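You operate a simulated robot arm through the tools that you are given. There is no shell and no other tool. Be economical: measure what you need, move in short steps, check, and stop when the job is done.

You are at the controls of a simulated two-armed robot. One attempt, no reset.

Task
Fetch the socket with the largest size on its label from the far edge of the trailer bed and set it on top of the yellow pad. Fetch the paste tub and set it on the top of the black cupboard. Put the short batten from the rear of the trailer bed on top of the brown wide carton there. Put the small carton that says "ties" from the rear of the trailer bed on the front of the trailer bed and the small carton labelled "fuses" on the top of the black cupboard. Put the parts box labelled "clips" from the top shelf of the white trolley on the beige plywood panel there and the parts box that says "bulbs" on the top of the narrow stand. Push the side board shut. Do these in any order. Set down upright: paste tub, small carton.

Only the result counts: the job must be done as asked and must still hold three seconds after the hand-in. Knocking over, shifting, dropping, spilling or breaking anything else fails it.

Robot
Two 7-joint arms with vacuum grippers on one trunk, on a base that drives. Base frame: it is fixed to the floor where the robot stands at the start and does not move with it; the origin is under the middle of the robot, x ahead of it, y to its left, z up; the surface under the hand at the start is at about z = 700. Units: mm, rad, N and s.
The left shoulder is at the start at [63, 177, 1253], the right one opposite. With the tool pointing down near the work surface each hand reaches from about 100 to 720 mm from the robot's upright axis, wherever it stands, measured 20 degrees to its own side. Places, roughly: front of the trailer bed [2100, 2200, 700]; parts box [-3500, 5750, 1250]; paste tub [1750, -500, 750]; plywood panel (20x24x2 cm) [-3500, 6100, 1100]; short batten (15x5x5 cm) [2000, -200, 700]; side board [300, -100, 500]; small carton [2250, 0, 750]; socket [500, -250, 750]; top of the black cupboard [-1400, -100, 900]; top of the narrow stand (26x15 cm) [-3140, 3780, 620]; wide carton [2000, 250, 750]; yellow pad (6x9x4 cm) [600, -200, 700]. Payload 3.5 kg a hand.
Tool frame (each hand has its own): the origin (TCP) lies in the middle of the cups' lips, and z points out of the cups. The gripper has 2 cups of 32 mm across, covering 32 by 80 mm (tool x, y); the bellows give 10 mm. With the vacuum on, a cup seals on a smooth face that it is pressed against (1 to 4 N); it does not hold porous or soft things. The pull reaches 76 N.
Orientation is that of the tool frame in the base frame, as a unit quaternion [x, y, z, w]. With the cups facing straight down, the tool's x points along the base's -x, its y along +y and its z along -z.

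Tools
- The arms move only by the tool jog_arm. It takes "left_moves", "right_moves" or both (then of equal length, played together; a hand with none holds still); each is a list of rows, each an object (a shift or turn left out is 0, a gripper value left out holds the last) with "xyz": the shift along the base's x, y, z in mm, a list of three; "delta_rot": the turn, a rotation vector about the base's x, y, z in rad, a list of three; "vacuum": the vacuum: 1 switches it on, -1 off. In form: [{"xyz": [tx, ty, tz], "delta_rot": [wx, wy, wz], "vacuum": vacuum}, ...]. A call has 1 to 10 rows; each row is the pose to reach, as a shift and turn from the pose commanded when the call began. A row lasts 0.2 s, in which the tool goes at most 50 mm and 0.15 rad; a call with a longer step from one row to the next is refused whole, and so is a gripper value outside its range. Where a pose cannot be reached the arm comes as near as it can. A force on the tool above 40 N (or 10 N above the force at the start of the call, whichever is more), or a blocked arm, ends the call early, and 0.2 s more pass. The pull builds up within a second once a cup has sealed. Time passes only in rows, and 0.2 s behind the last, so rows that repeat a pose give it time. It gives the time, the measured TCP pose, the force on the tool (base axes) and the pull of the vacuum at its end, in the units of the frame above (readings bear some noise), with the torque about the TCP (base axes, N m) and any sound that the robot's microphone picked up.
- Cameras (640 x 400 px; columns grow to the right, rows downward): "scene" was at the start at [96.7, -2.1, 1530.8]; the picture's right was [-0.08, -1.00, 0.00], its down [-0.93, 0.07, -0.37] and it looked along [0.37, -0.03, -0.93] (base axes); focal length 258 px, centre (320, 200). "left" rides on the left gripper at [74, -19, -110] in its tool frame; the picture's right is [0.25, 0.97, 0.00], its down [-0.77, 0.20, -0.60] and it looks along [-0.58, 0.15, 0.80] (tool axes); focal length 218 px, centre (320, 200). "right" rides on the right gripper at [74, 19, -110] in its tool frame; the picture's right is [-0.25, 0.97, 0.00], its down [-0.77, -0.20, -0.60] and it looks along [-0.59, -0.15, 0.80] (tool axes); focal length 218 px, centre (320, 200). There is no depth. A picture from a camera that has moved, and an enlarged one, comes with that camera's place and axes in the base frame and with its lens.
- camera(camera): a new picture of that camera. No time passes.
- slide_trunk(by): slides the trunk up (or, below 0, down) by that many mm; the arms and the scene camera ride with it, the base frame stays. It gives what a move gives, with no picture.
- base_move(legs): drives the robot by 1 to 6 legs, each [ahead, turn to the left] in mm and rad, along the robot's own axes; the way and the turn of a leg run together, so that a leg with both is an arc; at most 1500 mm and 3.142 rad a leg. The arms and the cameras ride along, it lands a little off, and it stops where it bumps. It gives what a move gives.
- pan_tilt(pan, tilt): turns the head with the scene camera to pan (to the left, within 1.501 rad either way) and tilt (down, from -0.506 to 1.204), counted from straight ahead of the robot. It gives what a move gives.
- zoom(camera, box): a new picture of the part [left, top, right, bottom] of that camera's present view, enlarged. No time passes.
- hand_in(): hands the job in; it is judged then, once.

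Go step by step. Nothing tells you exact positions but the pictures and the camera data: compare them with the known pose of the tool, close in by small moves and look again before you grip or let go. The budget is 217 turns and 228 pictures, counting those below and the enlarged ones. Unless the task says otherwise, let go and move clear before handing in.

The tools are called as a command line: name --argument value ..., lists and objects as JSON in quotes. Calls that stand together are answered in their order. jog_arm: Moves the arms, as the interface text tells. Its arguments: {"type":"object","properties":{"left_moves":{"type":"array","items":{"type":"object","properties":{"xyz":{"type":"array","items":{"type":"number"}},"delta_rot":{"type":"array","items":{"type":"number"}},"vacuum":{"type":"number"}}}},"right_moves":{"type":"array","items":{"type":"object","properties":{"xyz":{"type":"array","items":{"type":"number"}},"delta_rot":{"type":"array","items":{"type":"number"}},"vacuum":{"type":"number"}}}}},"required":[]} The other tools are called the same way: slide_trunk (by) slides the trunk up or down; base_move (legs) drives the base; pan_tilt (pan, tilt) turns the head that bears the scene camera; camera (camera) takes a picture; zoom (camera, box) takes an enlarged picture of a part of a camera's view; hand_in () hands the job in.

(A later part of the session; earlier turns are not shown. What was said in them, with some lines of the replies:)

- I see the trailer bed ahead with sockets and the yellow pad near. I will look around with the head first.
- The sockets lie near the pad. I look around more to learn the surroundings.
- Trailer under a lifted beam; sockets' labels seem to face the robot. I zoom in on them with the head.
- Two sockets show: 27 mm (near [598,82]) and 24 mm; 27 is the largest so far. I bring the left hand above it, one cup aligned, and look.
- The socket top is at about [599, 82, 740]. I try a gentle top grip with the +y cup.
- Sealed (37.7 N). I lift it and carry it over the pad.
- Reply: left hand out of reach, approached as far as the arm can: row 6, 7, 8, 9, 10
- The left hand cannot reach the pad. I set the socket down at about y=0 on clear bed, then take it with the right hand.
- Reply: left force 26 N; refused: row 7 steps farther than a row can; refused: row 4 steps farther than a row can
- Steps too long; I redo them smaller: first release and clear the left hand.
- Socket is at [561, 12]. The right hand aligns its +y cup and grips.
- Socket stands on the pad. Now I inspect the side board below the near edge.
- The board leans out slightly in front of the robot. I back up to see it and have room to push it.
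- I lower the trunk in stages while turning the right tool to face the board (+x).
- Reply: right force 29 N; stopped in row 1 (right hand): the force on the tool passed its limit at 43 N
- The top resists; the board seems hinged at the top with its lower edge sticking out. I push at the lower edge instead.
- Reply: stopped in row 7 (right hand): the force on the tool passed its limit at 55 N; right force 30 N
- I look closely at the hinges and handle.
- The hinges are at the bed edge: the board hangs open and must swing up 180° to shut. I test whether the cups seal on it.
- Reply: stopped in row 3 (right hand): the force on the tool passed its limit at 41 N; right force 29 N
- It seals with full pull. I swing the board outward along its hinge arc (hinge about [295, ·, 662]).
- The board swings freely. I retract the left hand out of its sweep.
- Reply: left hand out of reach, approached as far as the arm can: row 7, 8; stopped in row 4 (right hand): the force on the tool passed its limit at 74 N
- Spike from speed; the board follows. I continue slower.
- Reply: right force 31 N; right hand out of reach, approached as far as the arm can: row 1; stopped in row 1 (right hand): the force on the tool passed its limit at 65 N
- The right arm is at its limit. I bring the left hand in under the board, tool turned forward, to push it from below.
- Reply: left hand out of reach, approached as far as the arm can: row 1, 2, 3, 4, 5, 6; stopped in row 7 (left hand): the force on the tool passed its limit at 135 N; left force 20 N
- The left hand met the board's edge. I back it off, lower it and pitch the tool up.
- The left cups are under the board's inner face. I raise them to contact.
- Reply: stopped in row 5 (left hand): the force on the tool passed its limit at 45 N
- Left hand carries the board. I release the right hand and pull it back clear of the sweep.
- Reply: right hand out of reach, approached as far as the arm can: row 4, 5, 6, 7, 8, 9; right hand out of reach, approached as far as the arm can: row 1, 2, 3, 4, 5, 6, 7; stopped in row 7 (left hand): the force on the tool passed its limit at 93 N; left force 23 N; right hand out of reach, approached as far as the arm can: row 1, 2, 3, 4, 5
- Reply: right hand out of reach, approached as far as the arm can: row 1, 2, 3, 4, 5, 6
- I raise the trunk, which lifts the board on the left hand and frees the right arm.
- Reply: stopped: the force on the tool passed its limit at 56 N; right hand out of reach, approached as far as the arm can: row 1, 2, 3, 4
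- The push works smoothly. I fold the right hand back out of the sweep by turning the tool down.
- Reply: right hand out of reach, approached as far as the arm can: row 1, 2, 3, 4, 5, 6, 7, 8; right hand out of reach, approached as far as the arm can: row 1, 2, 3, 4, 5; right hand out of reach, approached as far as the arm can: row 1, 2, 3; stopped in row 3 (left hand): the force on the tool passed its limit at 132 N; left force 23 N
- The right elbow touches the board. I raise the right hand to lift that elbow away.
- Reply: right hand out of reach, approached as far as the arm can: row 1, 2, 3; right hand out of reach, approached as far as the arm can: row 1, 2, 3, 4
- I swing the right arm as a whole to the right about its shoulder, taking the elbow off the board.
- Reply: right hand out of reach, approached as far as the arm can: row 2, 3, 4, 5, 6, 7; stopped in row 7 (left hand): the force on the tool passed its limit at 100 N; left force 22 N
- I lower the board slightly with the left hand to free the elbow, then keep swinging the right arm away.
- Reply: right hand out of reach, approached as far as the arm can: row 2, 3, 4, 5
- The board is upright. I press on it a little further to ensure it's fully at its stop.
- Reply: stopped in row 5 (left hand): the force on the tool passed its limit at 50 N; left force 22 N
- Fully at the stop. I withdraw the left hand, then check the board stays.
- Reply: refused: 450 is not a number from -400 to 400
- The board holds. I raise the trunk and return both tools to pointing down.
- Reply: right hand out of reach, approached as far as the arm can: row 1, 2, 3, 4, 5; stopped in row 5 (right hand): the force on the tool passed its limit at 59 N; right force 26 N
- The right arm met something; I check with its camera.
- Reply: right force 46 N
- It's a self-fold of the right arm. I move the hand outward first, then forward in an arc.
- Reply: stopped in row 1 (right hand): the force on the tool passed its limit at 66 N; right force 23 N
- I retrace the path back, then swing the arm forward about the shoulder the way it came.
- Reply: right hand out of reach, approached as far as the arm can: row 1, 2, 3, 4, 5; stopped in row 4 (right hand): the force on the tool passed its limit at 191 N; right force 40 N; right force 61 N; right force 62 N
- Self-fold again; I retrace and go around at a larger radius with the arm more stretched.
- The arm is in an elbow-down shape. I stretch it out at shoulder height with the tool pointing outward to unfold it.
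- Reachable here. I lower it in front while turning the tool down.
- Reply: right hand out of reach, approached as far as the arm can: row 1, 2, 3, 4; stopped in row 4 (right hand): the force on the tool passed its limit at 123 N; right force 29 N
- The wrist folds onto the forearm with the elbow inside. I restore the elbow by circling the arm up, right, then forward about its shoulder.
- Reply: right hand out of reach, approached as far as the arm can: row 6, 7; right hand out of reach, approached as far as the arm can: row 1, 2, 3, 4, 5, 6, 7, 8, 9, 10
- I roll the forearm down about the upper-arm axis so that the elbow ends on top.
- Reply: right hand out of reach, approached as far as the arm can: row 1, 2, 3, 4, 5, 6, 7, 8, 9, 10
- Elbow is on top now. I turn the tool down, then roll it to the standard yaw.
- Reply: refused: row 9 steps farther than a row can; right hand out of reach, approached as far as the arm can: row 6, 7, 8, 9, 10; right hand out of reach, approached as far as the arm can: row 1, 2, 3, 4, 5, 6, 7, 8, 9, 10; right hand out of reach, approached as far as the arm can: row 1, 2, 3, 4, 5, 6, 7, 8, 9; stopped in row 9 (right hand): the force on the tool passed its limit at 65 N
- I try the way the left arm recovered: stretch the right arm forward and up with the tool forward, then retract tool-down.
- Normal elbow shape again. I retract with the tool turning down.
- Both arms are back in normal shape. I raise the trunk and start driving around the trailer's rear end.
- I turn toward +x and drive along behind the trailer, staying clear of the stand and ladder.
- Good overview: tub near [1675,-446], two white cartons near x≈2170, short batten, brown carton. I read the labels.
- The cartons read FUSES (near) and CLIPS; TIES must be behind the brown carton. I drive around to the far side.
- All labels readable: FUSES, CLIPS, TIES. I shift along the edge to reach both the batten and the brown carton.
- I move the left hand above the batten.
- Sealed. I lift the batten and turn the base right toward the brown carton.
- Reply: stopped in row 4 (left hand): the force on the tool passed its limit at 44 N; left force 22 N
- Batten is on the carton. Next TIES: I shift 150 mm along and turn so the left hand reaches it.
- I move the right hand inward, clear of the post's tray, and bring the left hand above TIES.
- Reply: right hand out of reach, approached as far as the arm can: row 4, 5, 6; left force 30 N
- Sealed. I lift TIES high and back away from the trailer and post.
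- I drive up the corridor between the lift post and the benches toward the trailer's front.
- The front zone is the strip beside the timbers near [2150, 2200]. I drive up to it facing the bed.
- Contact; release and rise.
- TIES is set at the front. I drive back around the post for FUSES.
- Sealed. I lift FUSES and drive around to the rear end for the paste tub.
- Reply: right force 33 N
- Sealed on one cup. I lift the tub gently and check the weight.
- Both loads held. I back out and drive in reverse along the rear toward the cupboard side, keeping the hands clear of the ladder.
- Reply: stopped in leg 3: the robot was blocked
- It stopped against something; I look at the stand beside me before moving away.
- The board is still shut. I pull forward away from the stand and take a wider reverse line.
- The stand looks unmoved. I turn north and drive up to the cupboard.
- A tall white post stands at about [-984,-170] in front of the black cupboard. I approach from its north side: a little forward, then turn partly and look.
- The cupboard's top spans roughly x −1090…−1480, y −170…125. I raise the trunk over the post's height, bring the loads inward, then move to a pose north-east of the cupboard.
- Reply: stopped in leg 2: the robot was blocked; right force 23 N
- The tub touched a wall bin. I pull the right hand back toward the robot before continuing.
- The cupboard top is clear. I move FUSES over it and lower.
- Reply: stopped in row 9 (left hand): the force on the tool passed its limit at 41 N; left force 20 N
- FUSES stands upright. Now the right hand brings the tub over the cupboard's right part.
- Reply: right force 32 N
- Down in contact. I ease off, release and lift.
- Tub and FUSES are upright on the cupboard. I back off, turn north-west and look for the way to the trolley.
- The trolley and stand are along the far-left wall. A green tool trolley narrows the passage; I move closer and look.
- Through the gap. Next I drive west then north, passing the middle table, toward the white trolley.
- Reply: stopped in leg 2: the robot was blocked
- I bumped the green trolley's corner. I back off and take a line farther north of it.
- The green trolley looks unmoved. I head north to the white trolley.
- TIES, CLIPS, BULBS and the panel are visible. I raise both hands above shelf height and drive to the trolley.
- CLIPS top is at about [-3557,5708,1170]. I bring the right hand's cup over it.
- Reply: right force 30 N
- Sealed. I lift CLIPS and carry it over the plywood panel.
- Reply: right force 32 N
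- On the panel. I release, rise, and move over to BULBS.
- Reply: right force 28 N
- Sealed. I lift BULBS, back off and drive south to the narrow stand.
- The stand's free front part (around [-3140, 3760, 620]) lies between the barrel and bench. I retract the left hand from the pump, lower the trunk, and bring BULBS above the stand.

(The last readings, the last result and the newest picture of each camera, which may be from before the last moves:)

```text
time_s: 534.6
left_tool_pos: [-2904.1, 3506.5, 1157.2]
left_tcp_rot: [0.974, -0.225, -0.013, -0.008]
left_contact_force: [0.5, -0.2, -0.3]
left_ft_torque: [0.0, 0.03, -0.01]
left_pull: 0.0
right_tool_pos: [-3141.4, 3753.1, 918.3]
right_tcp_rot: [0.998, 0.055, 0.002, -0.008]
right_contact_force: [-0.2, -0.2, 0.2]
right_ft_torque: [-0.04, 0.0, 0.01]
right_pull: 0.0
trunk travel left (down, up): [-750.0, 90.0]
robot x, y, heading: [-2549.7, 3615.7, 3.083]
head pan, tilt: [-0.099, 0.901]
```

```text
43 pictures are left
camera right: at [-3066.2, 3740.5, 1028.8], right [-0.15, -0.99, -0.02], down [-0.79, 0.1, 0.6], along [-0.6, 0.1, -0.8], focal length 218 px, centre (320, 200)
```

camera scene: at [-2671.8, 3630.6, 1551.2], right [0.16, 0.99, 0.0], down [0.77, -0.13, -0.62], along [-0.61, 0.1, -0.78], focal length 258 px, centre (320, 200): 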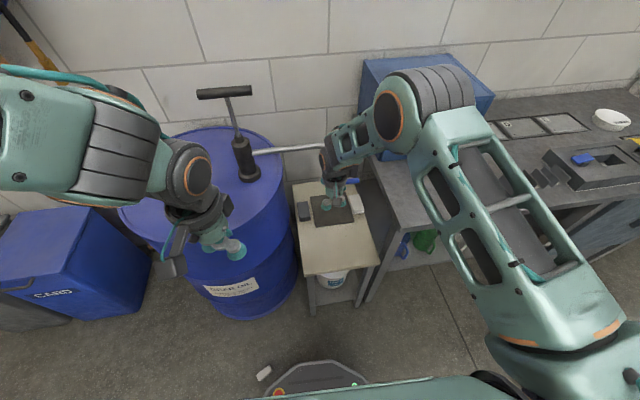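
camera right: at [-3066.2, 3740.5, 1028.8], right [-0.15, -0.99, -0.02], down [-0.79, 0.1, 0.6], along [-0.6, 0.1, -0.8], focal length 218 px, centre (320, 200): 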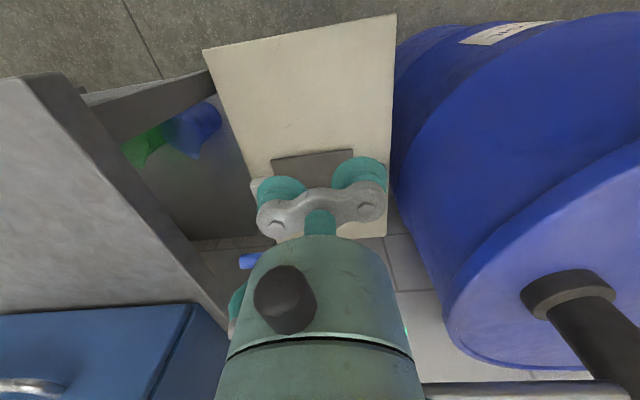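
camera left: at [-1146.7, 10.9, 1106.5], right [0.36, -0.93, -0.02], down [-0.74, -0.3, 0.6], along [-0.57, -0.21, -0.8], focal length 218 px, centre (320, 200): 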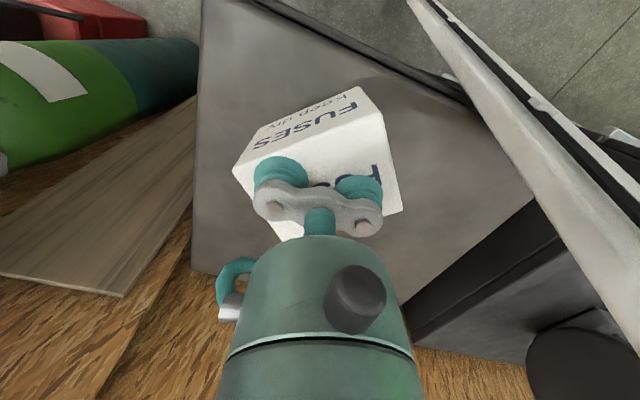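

BULBS was lost from the cup and lies on the floor near the base. I look at it closely.

zoom --camera "scene" --box '[230, 350, 310, 400]'

jog_arm --right_moves '[{"xyz": [0, 0, 50]}, {"xyz": [0, 0, 100]}, {"xyz": [0, 0, 150]}, {"xyz": [40, 0, 180]}, {"xyz": [85, 0, 200]}, {"xyz": [130, 10, 200]}, {"xyz": [175, 20, 200]}, {"xyz": [220, 30, 200]}, {"xyz": [265, 40, 200]}, {"xyz": [300, 50, 200]}]' --left_moves '[{"xyz": [20, 0, 0]}, {"xyz": [40, 0, 0]}, {"xyz": [60, 0, 0]}, {"xyz": [60, 0, 0]}, {"xyz": [60, 0, 0]}, {"xyz": [60, 0, 0]}, {"xyz": [60, 0, 0]}, {"xyz": [60, 0, 0]}, {"xyz": [60, 0, 0]}, {"xyz": [60, 0, 0]}]'

pan_tilt --pan 0.4 --tilt 1.2

camera --camera "scene"

```text
8.00 times, centred on (270, 375) of scene
camera zoom: at [-2671.8, 3630.6, 1551.2], right [0.16, 0.99, 0.0], down [0.77, -0.13, -0.62], along [-0.61, 0.1, -0.78], focal length 2066 px, centre (720, -1200)
```

zoom: 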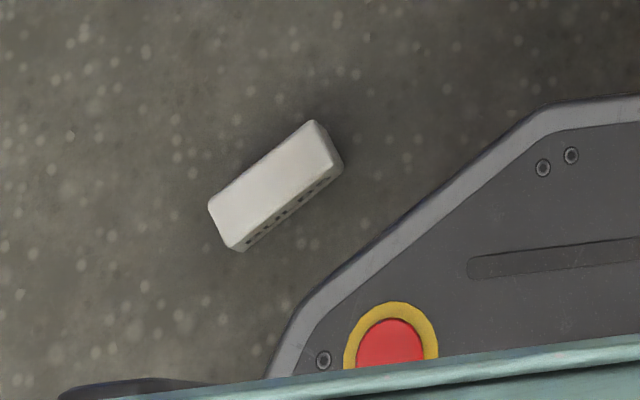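

```text
time_s: 536.8
left_tool_pos: [-2855.3, 3512.0, 1162.2]
left_tcp_rot: [0.974, -0.224, -0.014, -0.008]
left_contact_force: [0.2, 0.1, 0.2]
left_ft_torque: [0.04, 0.0, 0.0]
left_pull: 0.0
left hand out of reach, approached as far as the arm can: row 3, 4, 5, 6, 7, 8, 9, 10
right_tool_pos: [-2857.1, 3798.8, 1122.7]
right_tcp_rot: [0.998, 0.055, 0.002, -0.01]
right_contact_force: [0.4, 0.0, -0.4]
right_ft_torque: [0.01, 0.01, -0.01]
right_pull: 0.1
right hand out of reach, approached as far as the arm can: row 10
trunk travel left (down, up): [-750.0, 90.0]
robot x, y, heading: [-2546.3, 3617.3, 3.073]
head pan, tilt: [-0.099, 0.901]
```

```text
time_s: 537.7
left_tool_pos: [-2856.4, 3512.1, 1161.6]
left_tcp_rot: [0.974, -0.225, -0.014, -0.008]
left_contact_force: [-0.3, -0.1, 0.6]
left_ft_torque: [-0.06, 0.0, -0.01]
left_pull: 0.0
right_tool_pos: [-2859.8, 3800.2, 1121.9]
right_tcp_rot: [0.998, 0.055, 0.002, -0.008]
right_contact_force: [-0.7, -0.8, -0.1]
right_ft_torque: [-0.05, -0.04, -0.02]
right_pull: 0.1
trunk travel left (down, up): [-750.0, 90.0]
robot x, y, heading: [-2548.2, 3615.6, 3.078]
head pan, tilt: [0.4, 1.201]
```

```text
41 pictures are left
camera scene: at [-2650.0, 3600.4, 1531.3], right [-0.33, 0.94, 0.0], down [0.88, 0.3, -0.36], along [-0.34, -0.12, -0.93], focal length 258 px, centre (320, 200)
```

scene: 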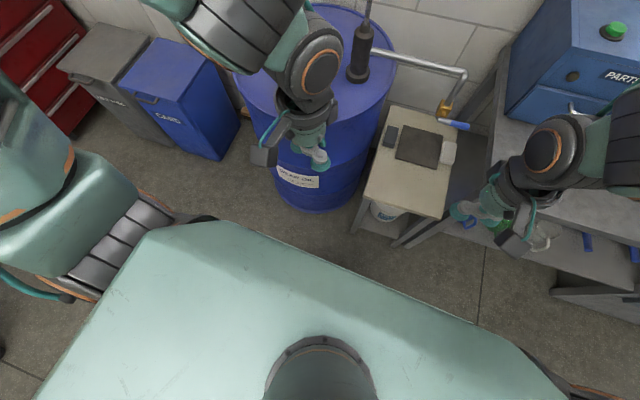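

It lies on its side in front of the base. I back up 200 mm and lower the trunk to pick it from the floor with the left hand.

base_move --legs '[[-220, 0]]'

slide_trunk --by -350

slide_trunk --by -300

pan_tilt --pan 0.4 --tilt 0.9

camera --camera "scene"

camera --camera "left"

```text
time_s: 539.4
left_tool_pos: [-2639.4, 3498.6, 1161.1]
left_tcp_rot: [0.974, -0.226, -0.014, -0.007]
left_contact_force: [-0.1, -0.1, 0.0]
left_ft_torque: [0.02, -0.04, -0.03]
left_pull: 0.1
right_tool_pos: [-2642.4, 3786.7, 1121.1]
right_tcp_rot: [0.999, 0.053, 0.003, -0.009]
right_contact_force: [0.5, -0.5, 0.0]
right_ft_torque: [-0.02, 0.02, 0.0]
right_pull: 0.1
trunk travel left (down, up): [-750.0, 90.0]
robot x, y, heading: [-2329.1, 3601.9, 3.072]
head pan, tilt: [0.4, 1.201]
```

```text
time_s: 542.8
left_tool_pos: [-2637.9, 3497.1, 812.6]
left_tcp_rot: [0.974, -0.226, -0.013, -0.008]
left_contact_force: [-0.1, -0.6, -0.4]
left_ft_torque: [-0.01, 0.0, 0.02]
left_pull: 0.0
right_tool_pos: [-2641.4, 3784.3, 772.3]
right_tcp_rot: [0.998, 0.055, 0.002, -0.009]
right_contact_force: [-0.1, -0.1, -0.7]
right_ft_torque: [0.01, 0.03, -0.03]
right_pull: 0.0
trunk travel left (down, up): [-400.0, 440.0]
robot x, y, heading: [-2329.1, 3603.2, 3.072]
head pan, tilt: [0.4, 1.201]
```

```text
time_s: 545.8
left_tool_pos: [-2639.2, 3497.9, 512.8]
left_tcp_rot: [0.974, -0.226, -0.014, -0.007]
left_contact_force: [-0.3, 0.9, 0.4]
left_ft_torque: [-0.02, -0.02, -0.03]
left_pull: 0.1
right_tool_pos: [-2640.8, 3786.4, 471.3]
right_tcp_rot: [0.998, 0.054, 0.002, -0.01]
right_contact_force: [-0.1, 0.5, -0.5]
right_ft_torque: [-0.04, 0.01, 0.02]
right_pull: 0.0
trunk travel left (down, up): [-100.0, 740.0]
robot x, y, heading: [-2326.8, 3602.2, 3.071]
head pan, tilt: [0.4, 1.201]
```

```text
time_s: 546.6
left_tool_pos: [-2638.1, 3498.4, 512.8]
left_tcp_rot: [0.974, -0.226, -0.014, -0.007]
left_contact_force: [0.5, 0.6, 0.3]
left_ft_torque: [0.0, -0.01, 0.0]
left_pull: 0.1
right_tool_pos: [-2639.9, 3786.1, 472.9]
right_tcp_rot: [0.998, 0.054, 0.002, -0.01]
right_contact_force: [0.2, 0.2, 0.3]
right_ft_torque: [-0.02, 0.0, -0.01]
right_pull: 0.1
trunk travel left (down, up): [-100.0, 740.0]
robot x, y, heading: [-2327.4, 3600.9, 3.074]
head pan, tilt: [0.4, 0.901]
```

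```text
40 pictures are left
camera scene: at [-2450.0, 3579.3, 901.1], right [-0.33, 0.94, 0.0], down [0.74, 0.26, -0.62], along [-0.59, -0.2, -0.78], focal length 258 px, centre (320, 200)
```

scene: 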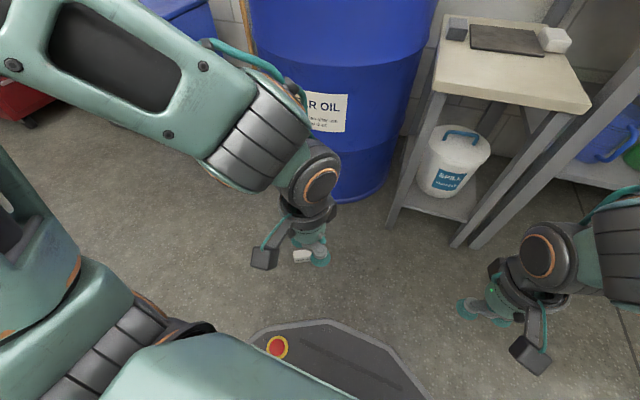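

```text
39 pictures are left
camera left: at [-2560.9, 3481.0, 621.1], right [-0.2, -0.98, -0.02], down [-0.77, 0.15, 0.62], along [-0.61, 0.14, -0.78], focal length 218 px, centre (320, 200)
```

left: 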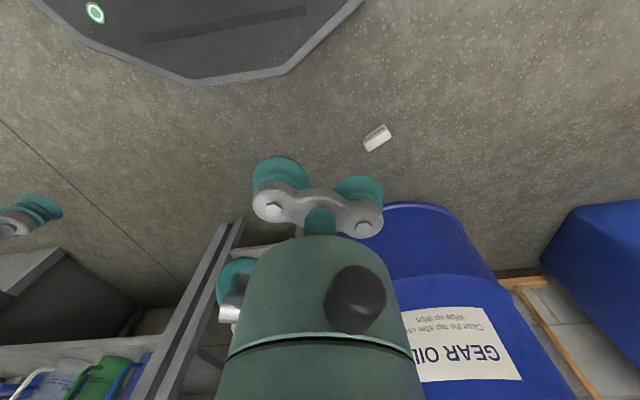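

A white box also sits on the stand; I zoom on both.

zoom --camera "scene" --box '[430, 0, 590, 100]'

zoom --camera "left" --box '[346, 112, 406, 162]'

```text
4.00 times, centred on (510, 50) of scene
camera zoom: at [-2450.0, 3579.3, 901.1], right [-0.33, 0.94, 0.0], down [0.74, 0.26, -0.62], along [-0.59, -0.2, -0.78], focal length 1033 px, centre (-440, 800)
```

zoom: 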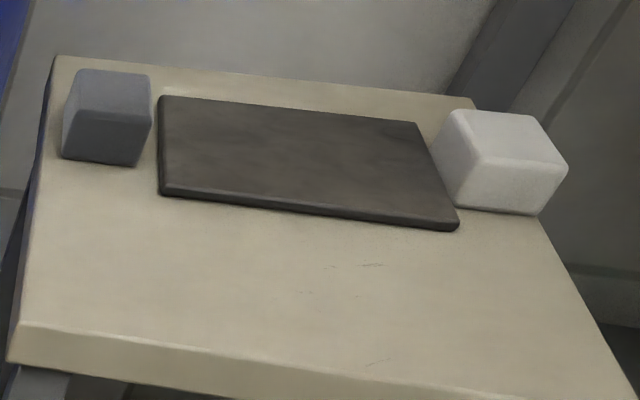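

```text
8.00 times, centred on (376, 137) of left
camera zoom: at [-2560.9, 3481.0, 621.1], right [-0.2, -0.98, -0.02], down [-0.77, 0.15, 0.62], along [-0.61, 0.14, -0.78], focal length 1746 px, centre (-128, 704)
```

zoom: 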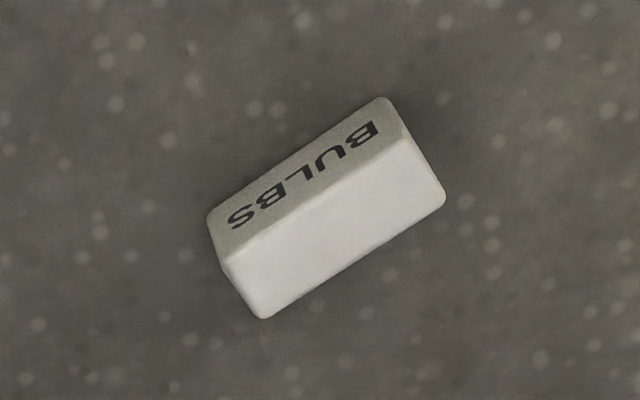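

BULBS is on the floor at about [-2832, 3386]. I bring the left hand above it, turning to align with its long face.

jog_arm --left_moves '[{"xyz": [-24, -14, -40], "delta_rot": [0, 0, 0.13]}, {"xyz": [-48, -28, -80], "delta_rot": [0, 0, 0.26]}, {"xyz": [-72, -42, -120], "delta_rot": [0, 0, 0.39]}, {"xyz": [-96, -56, -160], "delta_rot": [0, 0, 0.52]}, {"xyz": [-120, -70, -200], "delta_rot": [0, 0, 0.65]}, {"xyz": [-144, -84, -240], "delta_rot": [0, 0, 0.78]}, {"xyz": [-168, -98, -280], "delta_rot": [0, 0, 0.91]}, {"xyz": [-194, -112, -315], "delta_rot": [0, 0, 1.027]}, {"xyz": [-194, -112, -350], "delta_rot": [0, 0, 1.027]}, {"xyz": [-194, -112, -350], "delta_rot": [0, 0, 1.027]}]'

camera --camera "left"

camera --camera "scene"

```text
time_s: 548.8
left_tool_pos: [-2827.1, 3387.0, 163.1]
left_tcp_rot: [0.959, 0.283, -0.015, 0.0]
left_contact_force: [-0.4, 0.1, 0.4]
left_ft_torque: [-0.01, -0.02, 0.03]
left_pull: 0.2
right_tool_pos: [-2641.4, 3786.6, 470.8]
right_tcp_rot: [0.998, 0.055, 0.003, -0.01]
right_contact_force: [0.7, 0.8, 0.0]
right_ft_torque: [0.03, 0.01, 0.0]
right_pull: 0.1
trunk travel left (down, up): [-100.0, 740.0]
robot x, y, heading: [-2325.3, 3601.3, 3.078]
head pan, tilt: [0.4, 0.901]
```

```text
36 pictures are left
camera left: at [-2773.6, 3442.9, 270.2], right [0.74, -0.68, -0.02], down [-0.52, -0.58, 0.62], along [-0.43, -0.45, -0.78], focal length 218 px, centre (320, 200)
```

left: 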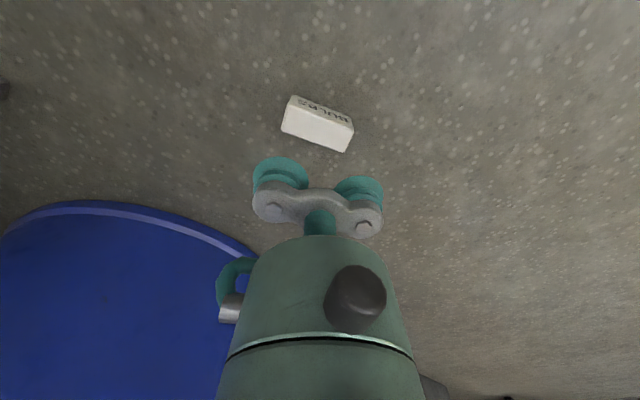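

```text
35 pictures are left
camera scene: at [-2450.2, 3579.2, 901.1], right [-0.33, 0.94, 0.0], down [0.74, 0.26, -0.62], along [-0.59, -0.2, -0.78], focal length 258 px, centre (320, 200)
```

scene: 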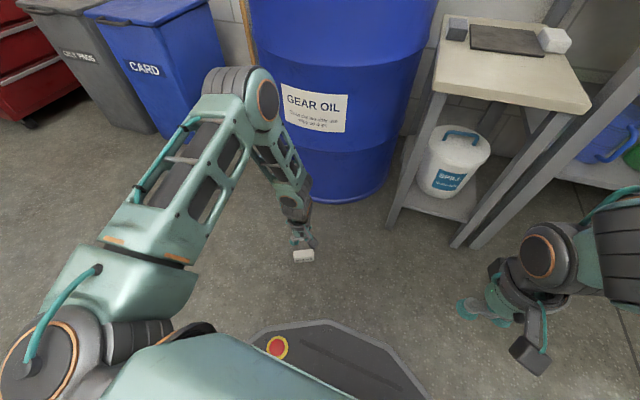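

jog_arm --left_moves '[{"xyz": [-3, 0, -25], "delta_rot": [0, 0, -0.1]}, {"xyz": [-6, -1, -50], "delta_rot": [0, 0, -0.2]}, {"xyz": [-6, -1, -70], "delta_rot": [0, 0, -0.2]}, {"xyz": [-6, -1, -70], "delta_rot": [0, 0, -0.2]}]'

zoom --camera "left" --box '[240, 90, 400, 230]'

zoom --camera "scene" --box '[280, 220, 340, 280]'

```text
time_s: 549.8
left_tool_pos: [-2837.4, 3387.2, 92.1]
left_tcp_rot: [0.983, 0.185, -0.016, -0.001]
left_contact_force: [-1.1, -0.2, 0.5]
left_ft_torque: [0.01, -0.01, -0.04]
left_pull: 0.0
right_tool_pos: [-2640.2, 3785.9, 471.8]
right_tcp_rot: [0.998, 0.054, 0.002, -0.01]
right_contact_force: [-0.5, 0.0, 0.4]
right_ft_torque: [-0.01, 0.02, -0.01]
right_pull: 0.1
trunk travel left (down, up): [-100.0, 740.0]
robot x, y, heading: [-2331.6, 3602.4, 3.075]
head pan, tilt: [0.4, 0.901]
```

```text
2.86 times, centred on (320, 160) of left
camera zoom: at [-2772.7, 3431.7, 201.2], right [0.59, -0.81, -0.02], down [-0.63, -0.47, 0.62], along [-0.51, -0.36, -0.78], focal length 624 px, centre (320, 314)
```

zoom: 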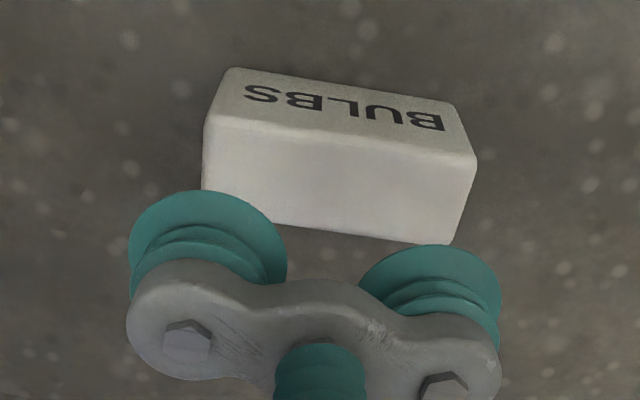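

```text
6.67 times, centred on (310, 250) of scene
camera zoom: at [-2450.2, 3579.2, 901.1], right [-0.33, 0.94, 0.0], down [0.74, 0.26, -0.62], along [-0.59, -0.2, -0.78], focal length 1722 px, centre (387, -133)
```

zoom: 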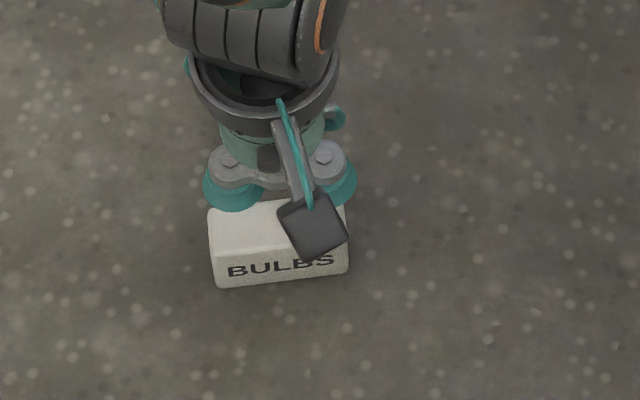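

The upward face is too narrow for a cup, so I'll tip the box onto its broad side by pushing its top from the robot side.

jog_arm --left_moves '[{"xyz": [22, 9, 0]}, {"xyz": [46, 20, 0]}, {"xyz": [46, 20, -30]}, {"xyz": [46, 20, -55]}, {"xyz": [36, 15, -55]}, {"xyz": [26, 10.5, -55]}, {"xyz": [16, 6, -55]}, {"xyz": [7, 2, -55]}, {"xyz": [-1, -2, -55]}, {"xyz": [-6, -4, -55]}]'

zoom --camera "left" --box '[220, 60, 420, 235]'

```text
time_s: 552.0
left_tool_pos: [-2844.9, 3381.6, 36.6]
left_tcp_rot: [0.983, 0.184, -0.016, -0.001]
left_contact_force: [0.0, -0.9, 0.5]
left_ft_torque: [-0.01, 0.0, 0.01]
left_pull: 0.1
right_tool_pos: [-2640.9, 3786.9, 471.2]
right_tcp_rot: [0.998, 0.054, 0.003, -0.01]
right_contact_force: [1.3, -0.3, -0.5]
right_ft_torque: [-0.03, 0.01, -0.01]
right_pull: 0.0
trunk travel left (down, up): [-100.0, 740.0]
robot x, y, heading: [-2330.4, 3603.0, 3.071]
head pan, tilt: [0.4, 0.901]
```

```text
2.29 times, centred on (320, 148) of left
camera zoom: at [-2779.2, 3425.9, 144.9], right [0.59, -0.81, -0.02], down [-0.63, -0.47, 0.62], along [-0.51, -0.36, -0.78], focal length 499 px, centre (320, 320)
```

zoom: 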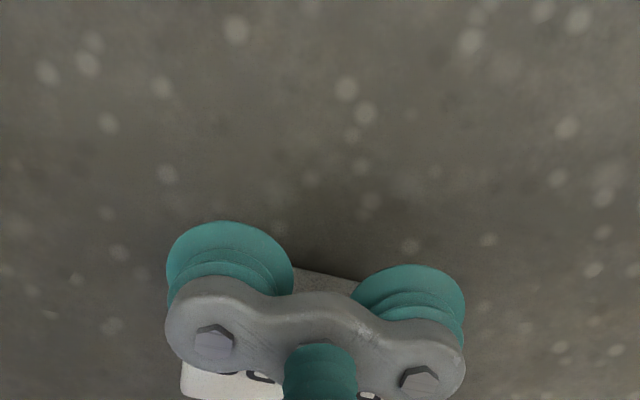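

jog_arm --left_moves '[{"xyz": [5, 2, 10]}, {"xyz": [5, 2, 40]}, {"xyz": [5, 2, 80]}, {"xyz": [15, 6, 110]}]'

zoom --camera "left" --box '[220, 60, 420, 235]'

zoom --camera "scene" --box '[260, 210, 340, 270]'

```text
time_s: 553.0
left_tool_pos: [-2828.2, 3386.5, 148.3]
left_tcp_rot: [0.983, 0.185, -0.016, -0.001]
left_contact_force: [-0.8, -0.5, -0.3]
left_ft_torque: [0.02, -0.01, -0.01]
left_pull: 0.0
right_tool_pos: [-2642.0, 3784.6, 471.9]
right_tcp_rot: [0.999, 0.054, 0.002, -0.008]
right_contact_force: [-0.2, 0.4, 0.8]
right_ft_torque: [-0.01, -0.04, -0.01]
right_pull: 0.1
trunk travel left (down, up): [-100.0, 740.0]
robot x, y, heading: [-2326.4, 3599.8, 3.077]
head pan, tilt: [0.4, 0.901]
```

```text
2.29 times, centred on (320, 148) of left
camera zoom: at [-2763.5, 3431.6, 257.9], right [0.59, -0.81, -0.02], down [-0.63, -0.47, 0.62], along [-0.51, -0.36, -0.78], focal length 499 px, centre (320, 320)
```

zoom: 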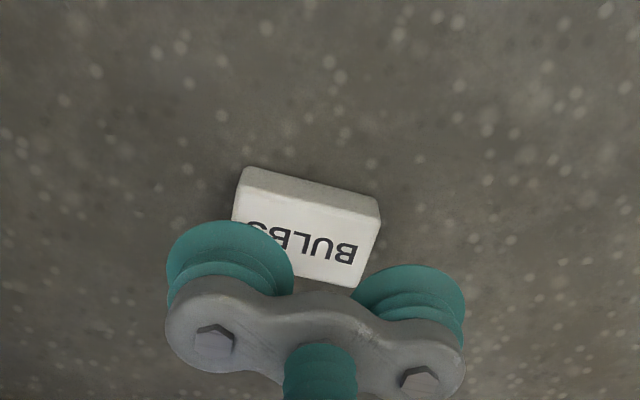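

```text
6.67 times, centred on (300, 240) of scene
camera zoom: at [-2450.1, 3579.3, 901.1], right [-0.33, 0.94, 0.0], down [0.74, 0.26, -0.62], along [-0.59, -0.2, -0.78], focal length 1722 px, centre (453, -67)
```

zoom: 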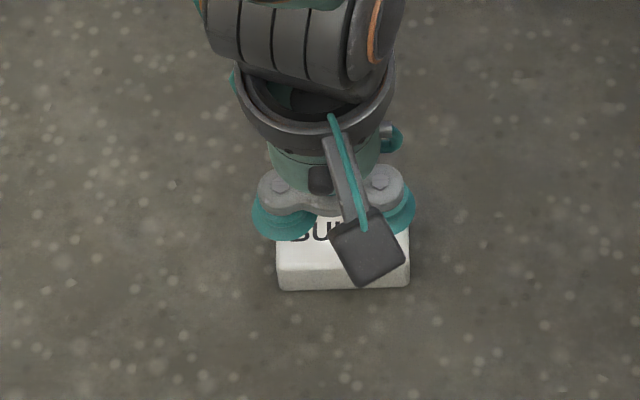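

It now lies label-up. I align one cup on its top and grip.

jog_arm --left_moves '[{"xyz": [-28, 2, -20]}, {"xyz": [-57, 4.5, -50]}, {"xyz": [-57, 4.5, -85]}, {"xyz": [-57, 4.5, -105], "vacuum": 1}, {"xyz": [-57, 4.5, -110]}, {"xyz": [-57, 4.5, -114]}, {"xyz": [-57, 4.5, -118]}, {"xyz": [-57, 4.5, -122]}, {"xyz": [-57, 4.5, -125]}]'

camera --camera "left"

```text
time_s: 555.0
left_tool_pos: [-2887.5, 3390.2, 25.2]
left_tcp_rot: [0.982, 0.185, -0.018, -0.001]
left_contact_force: [0.0, 1.3, 26.8]
left_ft_torque: [-0.71, -0.56, 0.04]
left_pull: 37.8
right_tool_pos: [-2639.2, 3785.1, 472.9]
right_tcp_rot: [0.998, 0.055, 0.001, -0.009]
right_contact_force: [0.1, -1.0, 0.8]
right_ft_torque: [-0.03, 0.01, 0.02]
right_pull: 0.1
trunk travel left (down, up): [-100.0, 740.0]
robot x, y, heading: [-2329.6, 3601.4, 3.076]
head pan, tilt: [0.4, 0.901]
```

```text
29 pictures are left
camera left: at [-2822.9, 3435.3, 133.5], right [0.59, -0.81, -0.02], down [-0.62, -0.47, 0.63], along [-0.52, -0.36, -0.78], focal length 218 px, centre (320, 200)
```

left: 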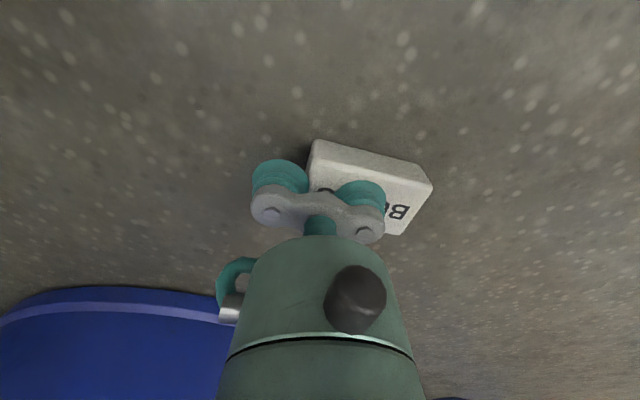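

Sealed. I lift slowly, raise the trunk, and reposition in front of the stand.

jog_arm --left_moves '[{"xyz": [0, 0, 6]}, {"xyz": [0, 0, 20]}, {"xyz": [0, 0, 40]}, {"xyz": [0, 0, 65]}, {"xyz": [0, 0, 90]}, {"xyz": [5, 5, 115]}, {"xyz": [15, 10, 140]}, {"xyz": [25, 15, 165]}, {"xyz": [35, 20, 190]}, {"xyz": [45, 25, 210]}]'

slide_trunk --by 350

slide_trunk --by 250

base_move --legs '[[0, -1.505], [290, 0], [0, 1.571]]'

pan_tilt --pan 0.1 --tilt 0.7

camera --camera "scene"

```text
time_s: 557.2
left_tool_pos: [-2843.1, 3417.3, 232.9]
left_tcp_rot: [0.983, 0.185, -0.015, -0.001]
left_contact_force: [0.0, 0.6, -0.5]
left_ft_torque: [-0.53, -0.24, -0.01]
left_pull: 38.4
right_tool_pos: [-2641.0, 3786.2, 472.4]
right_tcp_rot: [0.998, 0.054, 0.002, -0.008]
right_contact_force: [-0.1, -0.4, 0.8]
right_ft_torque: [0.01, 0.0, 0.01]
right_pull: 0.0
trunk travel left (down, up): [-100.0, 740.0]
robot x, y, heading: [-2329.6, 3601.9, 3.077]
head pan, tilt: [0.4, 0.901]
```

```text
time_s: 560.6
left_tool_pos: [-2843.3, 3418.4, 582.8]
left_tcp_rot: [0.983, 0.185, -0.016, -0.002]
left_contact_force: [-0.4, 0.4, -1.2]
left_ft_torque: [-0.54, -0.22, 0.01]
left_pull: 37.4
right_tool_pos: [-2640.9, 3786.7, 821.9]
right_tcp_rot: [0.998, 0.054, 0.004, -0.009]
right_contact_force: [-0.2, 0.3, -1.1]
right_ft_torque: [0.0, -0.04, 0.02]
right_pull: 0.1
trunk travel left (down, up): [-450.0, 390.0]
robot x, y, heading: [-2330.0, 3603.4, 3.071]
head pan, tilt: [0.4, 0.901]
```

```text
time_s: 563.2
left_tool_pos: [-2843.7, 3417.4, 832.8]
left_tcp_rot: [0.983, 0.185, -0.015, -0.001]
left_contact_force: [0.4, -0.5, -0.8]
left_ft_torque: [-0.52, -0.23, -0.01]
left_pull: 37.8
right_tool_pos: [-2641.6, 3784.9, 1072.8]
right_tcp_rot: [0.998, 0.054, 0.002, -0.009]
right_contact_force: [-0.9, -0.2, 0.1]
right_ft_torque: [0.02, 0.01, 0.04]
right_pull: 0.0
trunk travel left (down, up): [-700.0, 140.0]
robot x, y, heading: [-2329.5, 3602.4, 3.073]
head pan, tilt: [0.4, 0.901]
```

```text
time_s: 572.9
left_tool_pos: [-2818.0, 3677.9, 832.5]
left_tcp_rot: [0.976, 0.215, -0.015, -0.001]
left_contact_force: [-0.4, 0.7, -0.1]
left_ft_torque: [-0.52, -0.23, 0.03]
left_pull: 37.6
right_tool_pos: [-2638.5, 4056.7, 1073.4]
right_tcp_rot: [0.996, 0.085, 0.002, -0.009]
right_contact_force: [-0.2, -0.5, -0.8]
right_ft_torque: [-0.04, 0.01, 0.01]
right_pull: 0.0
trunk travel left (down, up): [-700.0, 140.0]
robot x, y, heading: [-2315.6, 3890.5, 3.138]
head pan, tilt: [0.4, 0.901]
```

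```text
time_s: 573.7
left_tool_pos: [-2818.9, 3677.1, 833.3]
left_tcp_rot: [0.977, 0.214, -0.016, -0.001]
left_contact_force: [-0.6, 0.7, 0.0]
left_ft_torque: [-0.54, -0.26, 0.01]
left_pull: 37.3
right_tool_pos: [-2638.6, 4056.7, 1070.5]
right_tcp_rot: [0.996, 0.085, 0.002, -0.008]
right_contact_force: [0.3, -1.4, -0.1]
right_ft_torque: [0.0, 0.0, -0.03]
right_pull: 0.0
trunk travel left (down, up): [-700.0, 140.0]
robot x, y, heading: [-2314.3, 3890.6, 3.139]
head pan, tilt: [0.099, 0.7]
```

```text
28 pictures are left
camera scene: at [-2450.8, 3882.3, 1517.2], right [-0.1, 1.0, 0.0], down [0.64, 0.06, -0.76], along [-0.76, -0.07, -0.64], focal length 258 px, centre (320, 200)
```

scene: 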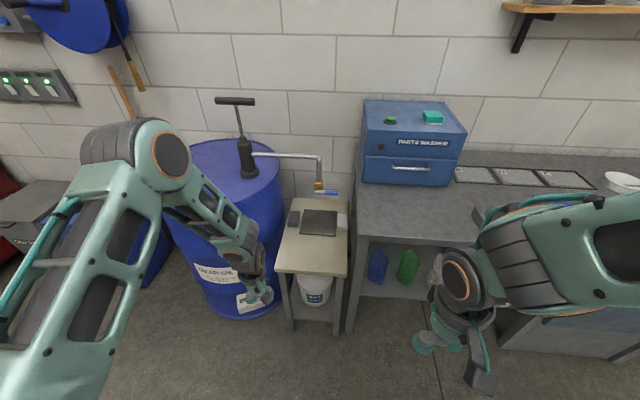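

Corridor to the stand is clear. I shift the left hand sideways, then drive slowly forward over the stand.

jog_arm --left_moves '[{"xyz": [-5, 14, 0]}, {"xyz": [-10, 28, 0]}, {"xyz": [-15, 42, 0]}, {"xyz": [-20, 56, 0]}, {"xyz": [-25, 70, 0]}, {"xyz": [-30, 84, 0]}, {"xyz": [-35, 98, 0]}, {"xyz": [-40, 112, 0]}, {"xyz": [-45, 124, 0]}, {"xyz": [-50, 135, 0]}]'

base_move --legs '[[140, 0], [135, 0]]'

camera --camera "scene"

camera --camera "left"

```text
time_s: 575.9
left_tool_pos: [-2868.3, 3811.8, 836.8]
left_tcp_rot: [0.977, 0.214, -0.015, -0.002]
left_contact_force: [-0.1, 0.4, -1.2]
left_ft_torque: [-0.52, -0.26, 0.0]
left_pull: 37.5
right_tool_pos: [-2638.4, 4056.2, 1071.8]
right_tcp_rot: [0.996, 0.085, 0.002, -0.009]
right_contact_force: [-0.3, 0.2, 0.2]
right_ft_torque: [0.03, 0.01, -0.01]
right_pull: 0.1
trunk travel left (down, up): [-700.0, 140.0]
robot x, y, heading: [-2315.0, 3894.9, 3.134]
head pan, tilt: [0.099, 0.7]
```

```text
time_s: 578.1
left_tool_pos: [-3138.3, 3812.4, 835.0]
left_tcp_rot: [0.977, 0.214, -0.016, -0.001]
left_contact_force: [0.2, 0.1, -0.5]
left_ft_torque: [-0.5, -0.26, 0.02]
left_pull: 37.3
right_tool_pos: [-2910.8, 4057.1, 1072.3]
right_tcp_rot: [0.996, 0.085, 0.002, -0.01]
right_contact_force: [-0.4, 1.1, 0.9]
right_ft_torque: [0.01, -0.01, 0.0]
right_pull: 0.0
trunk travel left (down, up): [-700.0, 140.0]
robot x, y, heading: [-2588.0, 3892.6, 3.131]
head pan, tilt: [0.099, 0.7]
```

```text
27 pictures are left
camera scene: at [-2721.5, 3883.4, 1517.5], right [-0.09, 1.0, 0.0], down [0.64, 0.06, -0.77], along [-0.76, -0.07, -0.64], focal length 258 px, centre (320, 200)
```

scene: 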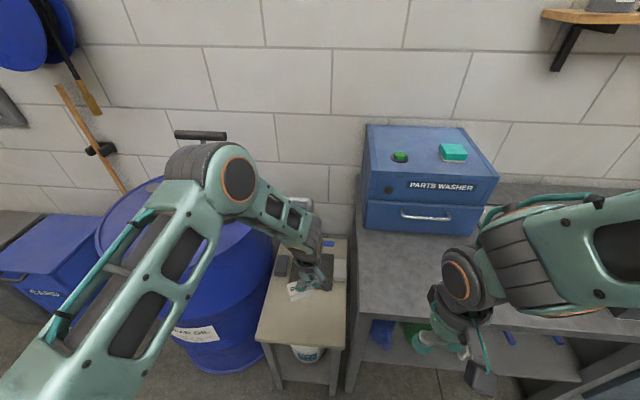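

```text
26 pictures are left
camera left: at [-3076.6, 3861.2, 944.2], right [0.64, -0.77, -0.02], down [-0.6, -0.5, 0.63], along [-0.49, -0.39, -0.78], focal length 218 px, centre (320, 200)
```

left: 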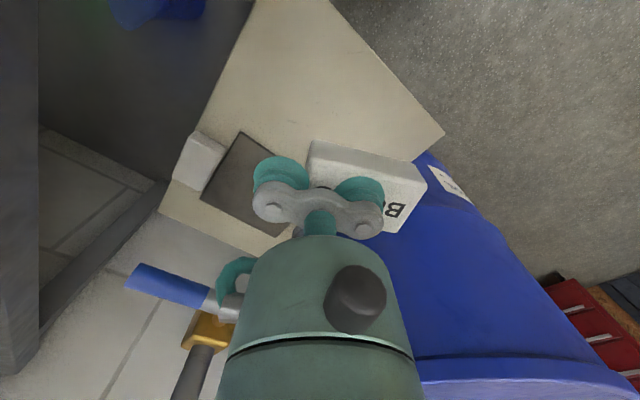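

jog_arm --left_moves '[{"xyz": [0, 0, -15]}, {"xyz": [0, 0, -30]}, {"xyz": [0, 0, -45]}, {"xyz": [0, 0, -60]}, {"xyz": [0, 0, -75]}, {"xyz": [0, 0, -90]}, {"xyz": [0, 0, -105]}, {"xyz": [0, 0, -120]}, {"xyz": [0, 0, -135]}, {"xyz": [0, 0, -150]}]'

camera --camera "left"

zoom --camera "scene" --box '[230, 210, 390, 350]'

```text
time_s: 580.3
left_tool_pos: [-3141.0, 3814.8, 683.7]
left_tcp_rot: [0.977, 0.215, -0.015, -0.001]
left_contact_force: [0.2, -0.7, -0.2]
left_ft_torque: [-0.5, -0.28, 0.01]
left_pull: 38.1
right_tool_pos: [-2911.0, 4057.4, 1071.0]
right_tcp_rot: [0.996, 0.085, 0.002, -0.009]
right_contact_force: [-0.3, 0.3, -0.6]
right_ft_torque: [0.01, -0.01, 0.01]
right_pull: 0.1
trunk travel left (down, up): [-700.0, 140.0]
robot x, y, heading: [-2585.2, 3892.7, 3.135]
head pan, tilt: [0.099, 0.7]
```

```text
25 pictures are left
camera left: at [-3078.5, 3863.5, 792.5], right [0.63, -0.77, -0.02], down [-0.6, -0.5, 0.62], along [-0.49, -0.39, -0.78], focal length 218 px, centre (320, 200)
```

left: 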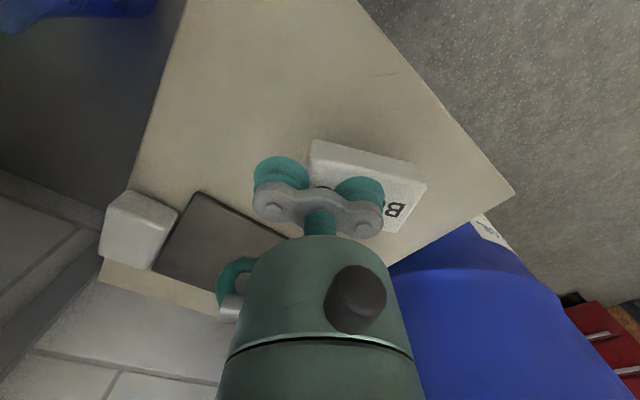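

```text
2.86 times, centred on (310, 280) of scene
camera zoom: at [-2723.6, 3883.5, 1517.3], right [-0.09, 1.0, 0.0], down [0.64, 0.06, -0.76], along [-0.76, -0.07, -0.64], focal length 738 px, centre (349, -29)
```

zoom: 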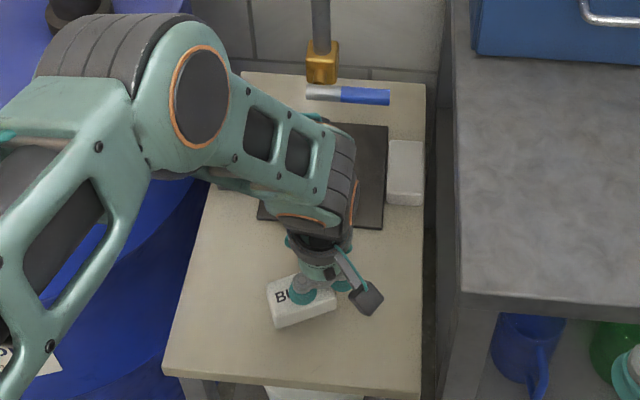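

jog_arm --left_moves '[{"xyz": [5, 0, -10]}, {"xyz": [10, 0, -20]}, {"xyz": [10, 0, -26]}, {"xyz": [10, 0, -30]}, {"xyz": [10, 0, -33]}, {"xyz": [10, 0, -36]}, {"xyz": [10, 0, -39]}, {"xyz": [10, 0, -42]}]'

```text
time_s: 582.1
left_tool_pos: [-3129.4, 3812.6, 646.7]
left_tcp_rot: [0.976, 0.215, -0.018, -0.001]
left_contact_force: [-4.8, -3.8, 28.9]
left_ft_torque: [-0.63, -0.55, -0.06]
left_pull: 37.9
right_tool_pos: [-2908.7, 4056.4, 1073.8]
right_tcp_rot: [0.996, 0.085, 0.001, -0.009]
right_contact_force: [0.0, -0.4, 0.7]
right_ft_torque: [0.01, 0.02, 0.02]
right_pull: 0.1
trunk travel left (down, up): [-700.0, 140.0]
robot x, y, heading: [-2588.2, 3891.9, 3.139]
head pan, tilt: [0.099, 0.7]
```

Contact on the stand. I ease off, release and rise.

jog_arm --left_moves '[{"xyz": [0, 0, 2.5]}, {"xyz": [0, 0, 3], "vacuum": -1}, {"xyz": [0, 0, 3]}, {"xyz": [0, 0, 3]}, {"xyz": [0, 0, 3]}, {"xyz": [0, 0, 15]}, {"xyz": [0, 0, 50]}, {"xyz": [0, 0, 95]}, {"xyz": [20, 0, 140]}, {"xyz": [50, 0, 175]}]'

zoom --camera "scene" --box '[230, 210, 390, 350]'

camera --camera "left"

```text
time_s: 584.3
left_tool_pos: [-3078.6, 3811.8, 816.0]
left_tcp_rot: [0.976, 0.215, -0.015, -0.001]
left_contact_force: [0.4, -0.2, 0.1]
left_ft_torque: [0.0, 0.0, 0.02]
left_pull: 0.0
right_tool_pos: [-2910.0, 4057.5, 1072.1]
right_tcp_rot: [0.996, 0.084, 0.001, -0.01]
right_contact_force: [-0.4, 0.0, 0.0]
right_ft_torque: [-0.01, 0.01, -0.02]
right_pull: 0.1
trunk travel left (down, up): [-700.0, 140.0]
robot x, y, heading: [-2587.3, 3893.2, 3.137]
head pan, tilt: [0.099, 0.7]
```

```text
2.86 times, centred on (310, 280) of scene
camera zoom: at [-2721.4, 3883.6, 1517.4], right [-0.09, 1.0, 0.0], down [0.64, 0.06, -0.77], along [-0.76, -0.07, -0.64], focal length 738 px, centre (349, -29)
```

zoom: 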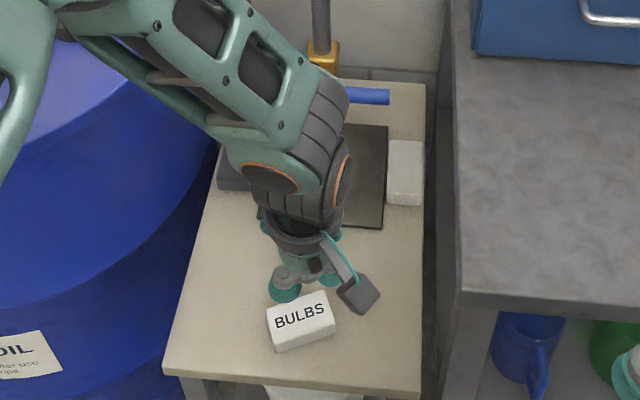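

```text
22 pictures are left
camera left: at [-3015.7, 3859.9, 925.2], right [0.64, -0.77, -0.02], down [-0.6, -0.5, 0.63], along [-0.49, -0.39, -0.78], focal length 218 px, centre (320, 200)
```

left: 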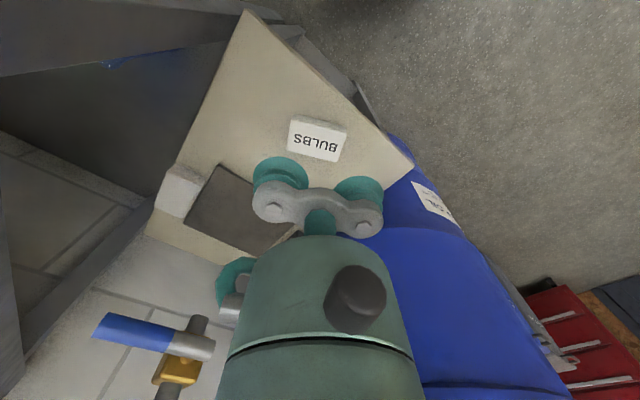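

BULBS rests on the stand. I move clear: raise the left hand and back off.

jog_arm --left_moves '[{"xyz": [10, 0, 40]}, {"xyz": [20, 0, 80]}, {"xyz": [30, 0, 120]}]'

base_move --legs '[[-350, 0]]'

camera --camera "scene"

```text
time_s: 585.1
left_tool_pos: [-3045.9, 3809.7, 939.6]
left_tcp_rot: [0.977, 0.215, -0.015, -0.002]
left_contact_force: [0.3, 0.5, 0.3]
left_ft_torque: [0.02, 0.01, -0.01]
left_pull: 0.1
right_tool_pos: [-2910.3, 4055.9, 1071.5]
right_tcp_rot: [0.996, 0.085, 0.002, -0.01]
right_contact_force: [-0.4, 0.7, -0.4]
right_ft_torque: [0.02, 0.03, 0.02]
right_pull: 0.1
trunk travel left (down, up): [-700.0, 140.0]
robot x, y, heading: [-2586.7, 3892.5, 3.134]
head pan, tilt: [0.099, 0.7]
```

```text
time_s: 587.3
left_tool_pos: [-2708.5, 3807.0, 938.6]
left_tcp_rot: [0.976, 0.219, -0.014, -0.001]
left_contact_force: [-0.7, 0.8, -0.4]
left_ft_torque: [0.04, 0.02, -0.02]
left_pull: 0.1
right_tool_pos: [-2572.6, 4053.9, 1072.4]
right_tcp_rot: [0.996, 0.088, 0.003, -0.009]
right_contact_force: [-0.5, 0.1, -0.2]
right_ft_torque: [-0.01, -0.02, -0.05]
right_pull: 0.1
trunk travel left (down, up): [-700.0, 140.0]
robot x, y, heading: [-2248.9, 3890.6, -3.143]
head pan, tilt: [0.099, 0.7]
```

```text
21 pictures are left
camera scene: at [-2382.6, 3881.9, 1517.2], right [-0.1, 0.99, 0.0], down [0.64, 0.06, -0.76], along [-0.76, -0.08, -0.64], focal length 258 px, centre (320, 200)
```

scene: 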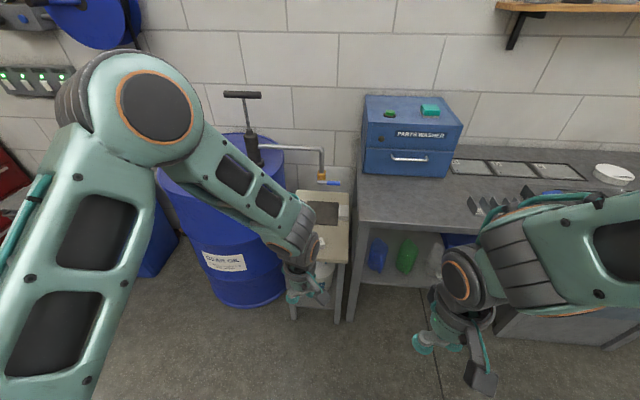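

All items are in place and both hands are empty and clear, so I hand in.

hand_in

```text
The job is handed in.
```

I placed every item as asked and swung the side board up to its stop, then handed the job in.

- **BULBS drop:** the parts box fell from the cup to the floor near the stand. I picked it up and set it label-up on the stand.
- **Bumps on the way:** the base touched the toolbox stand and the green trolley, and a load touched a wall bin. None looked shifted in the pictures, but I could not confirm this exactly.
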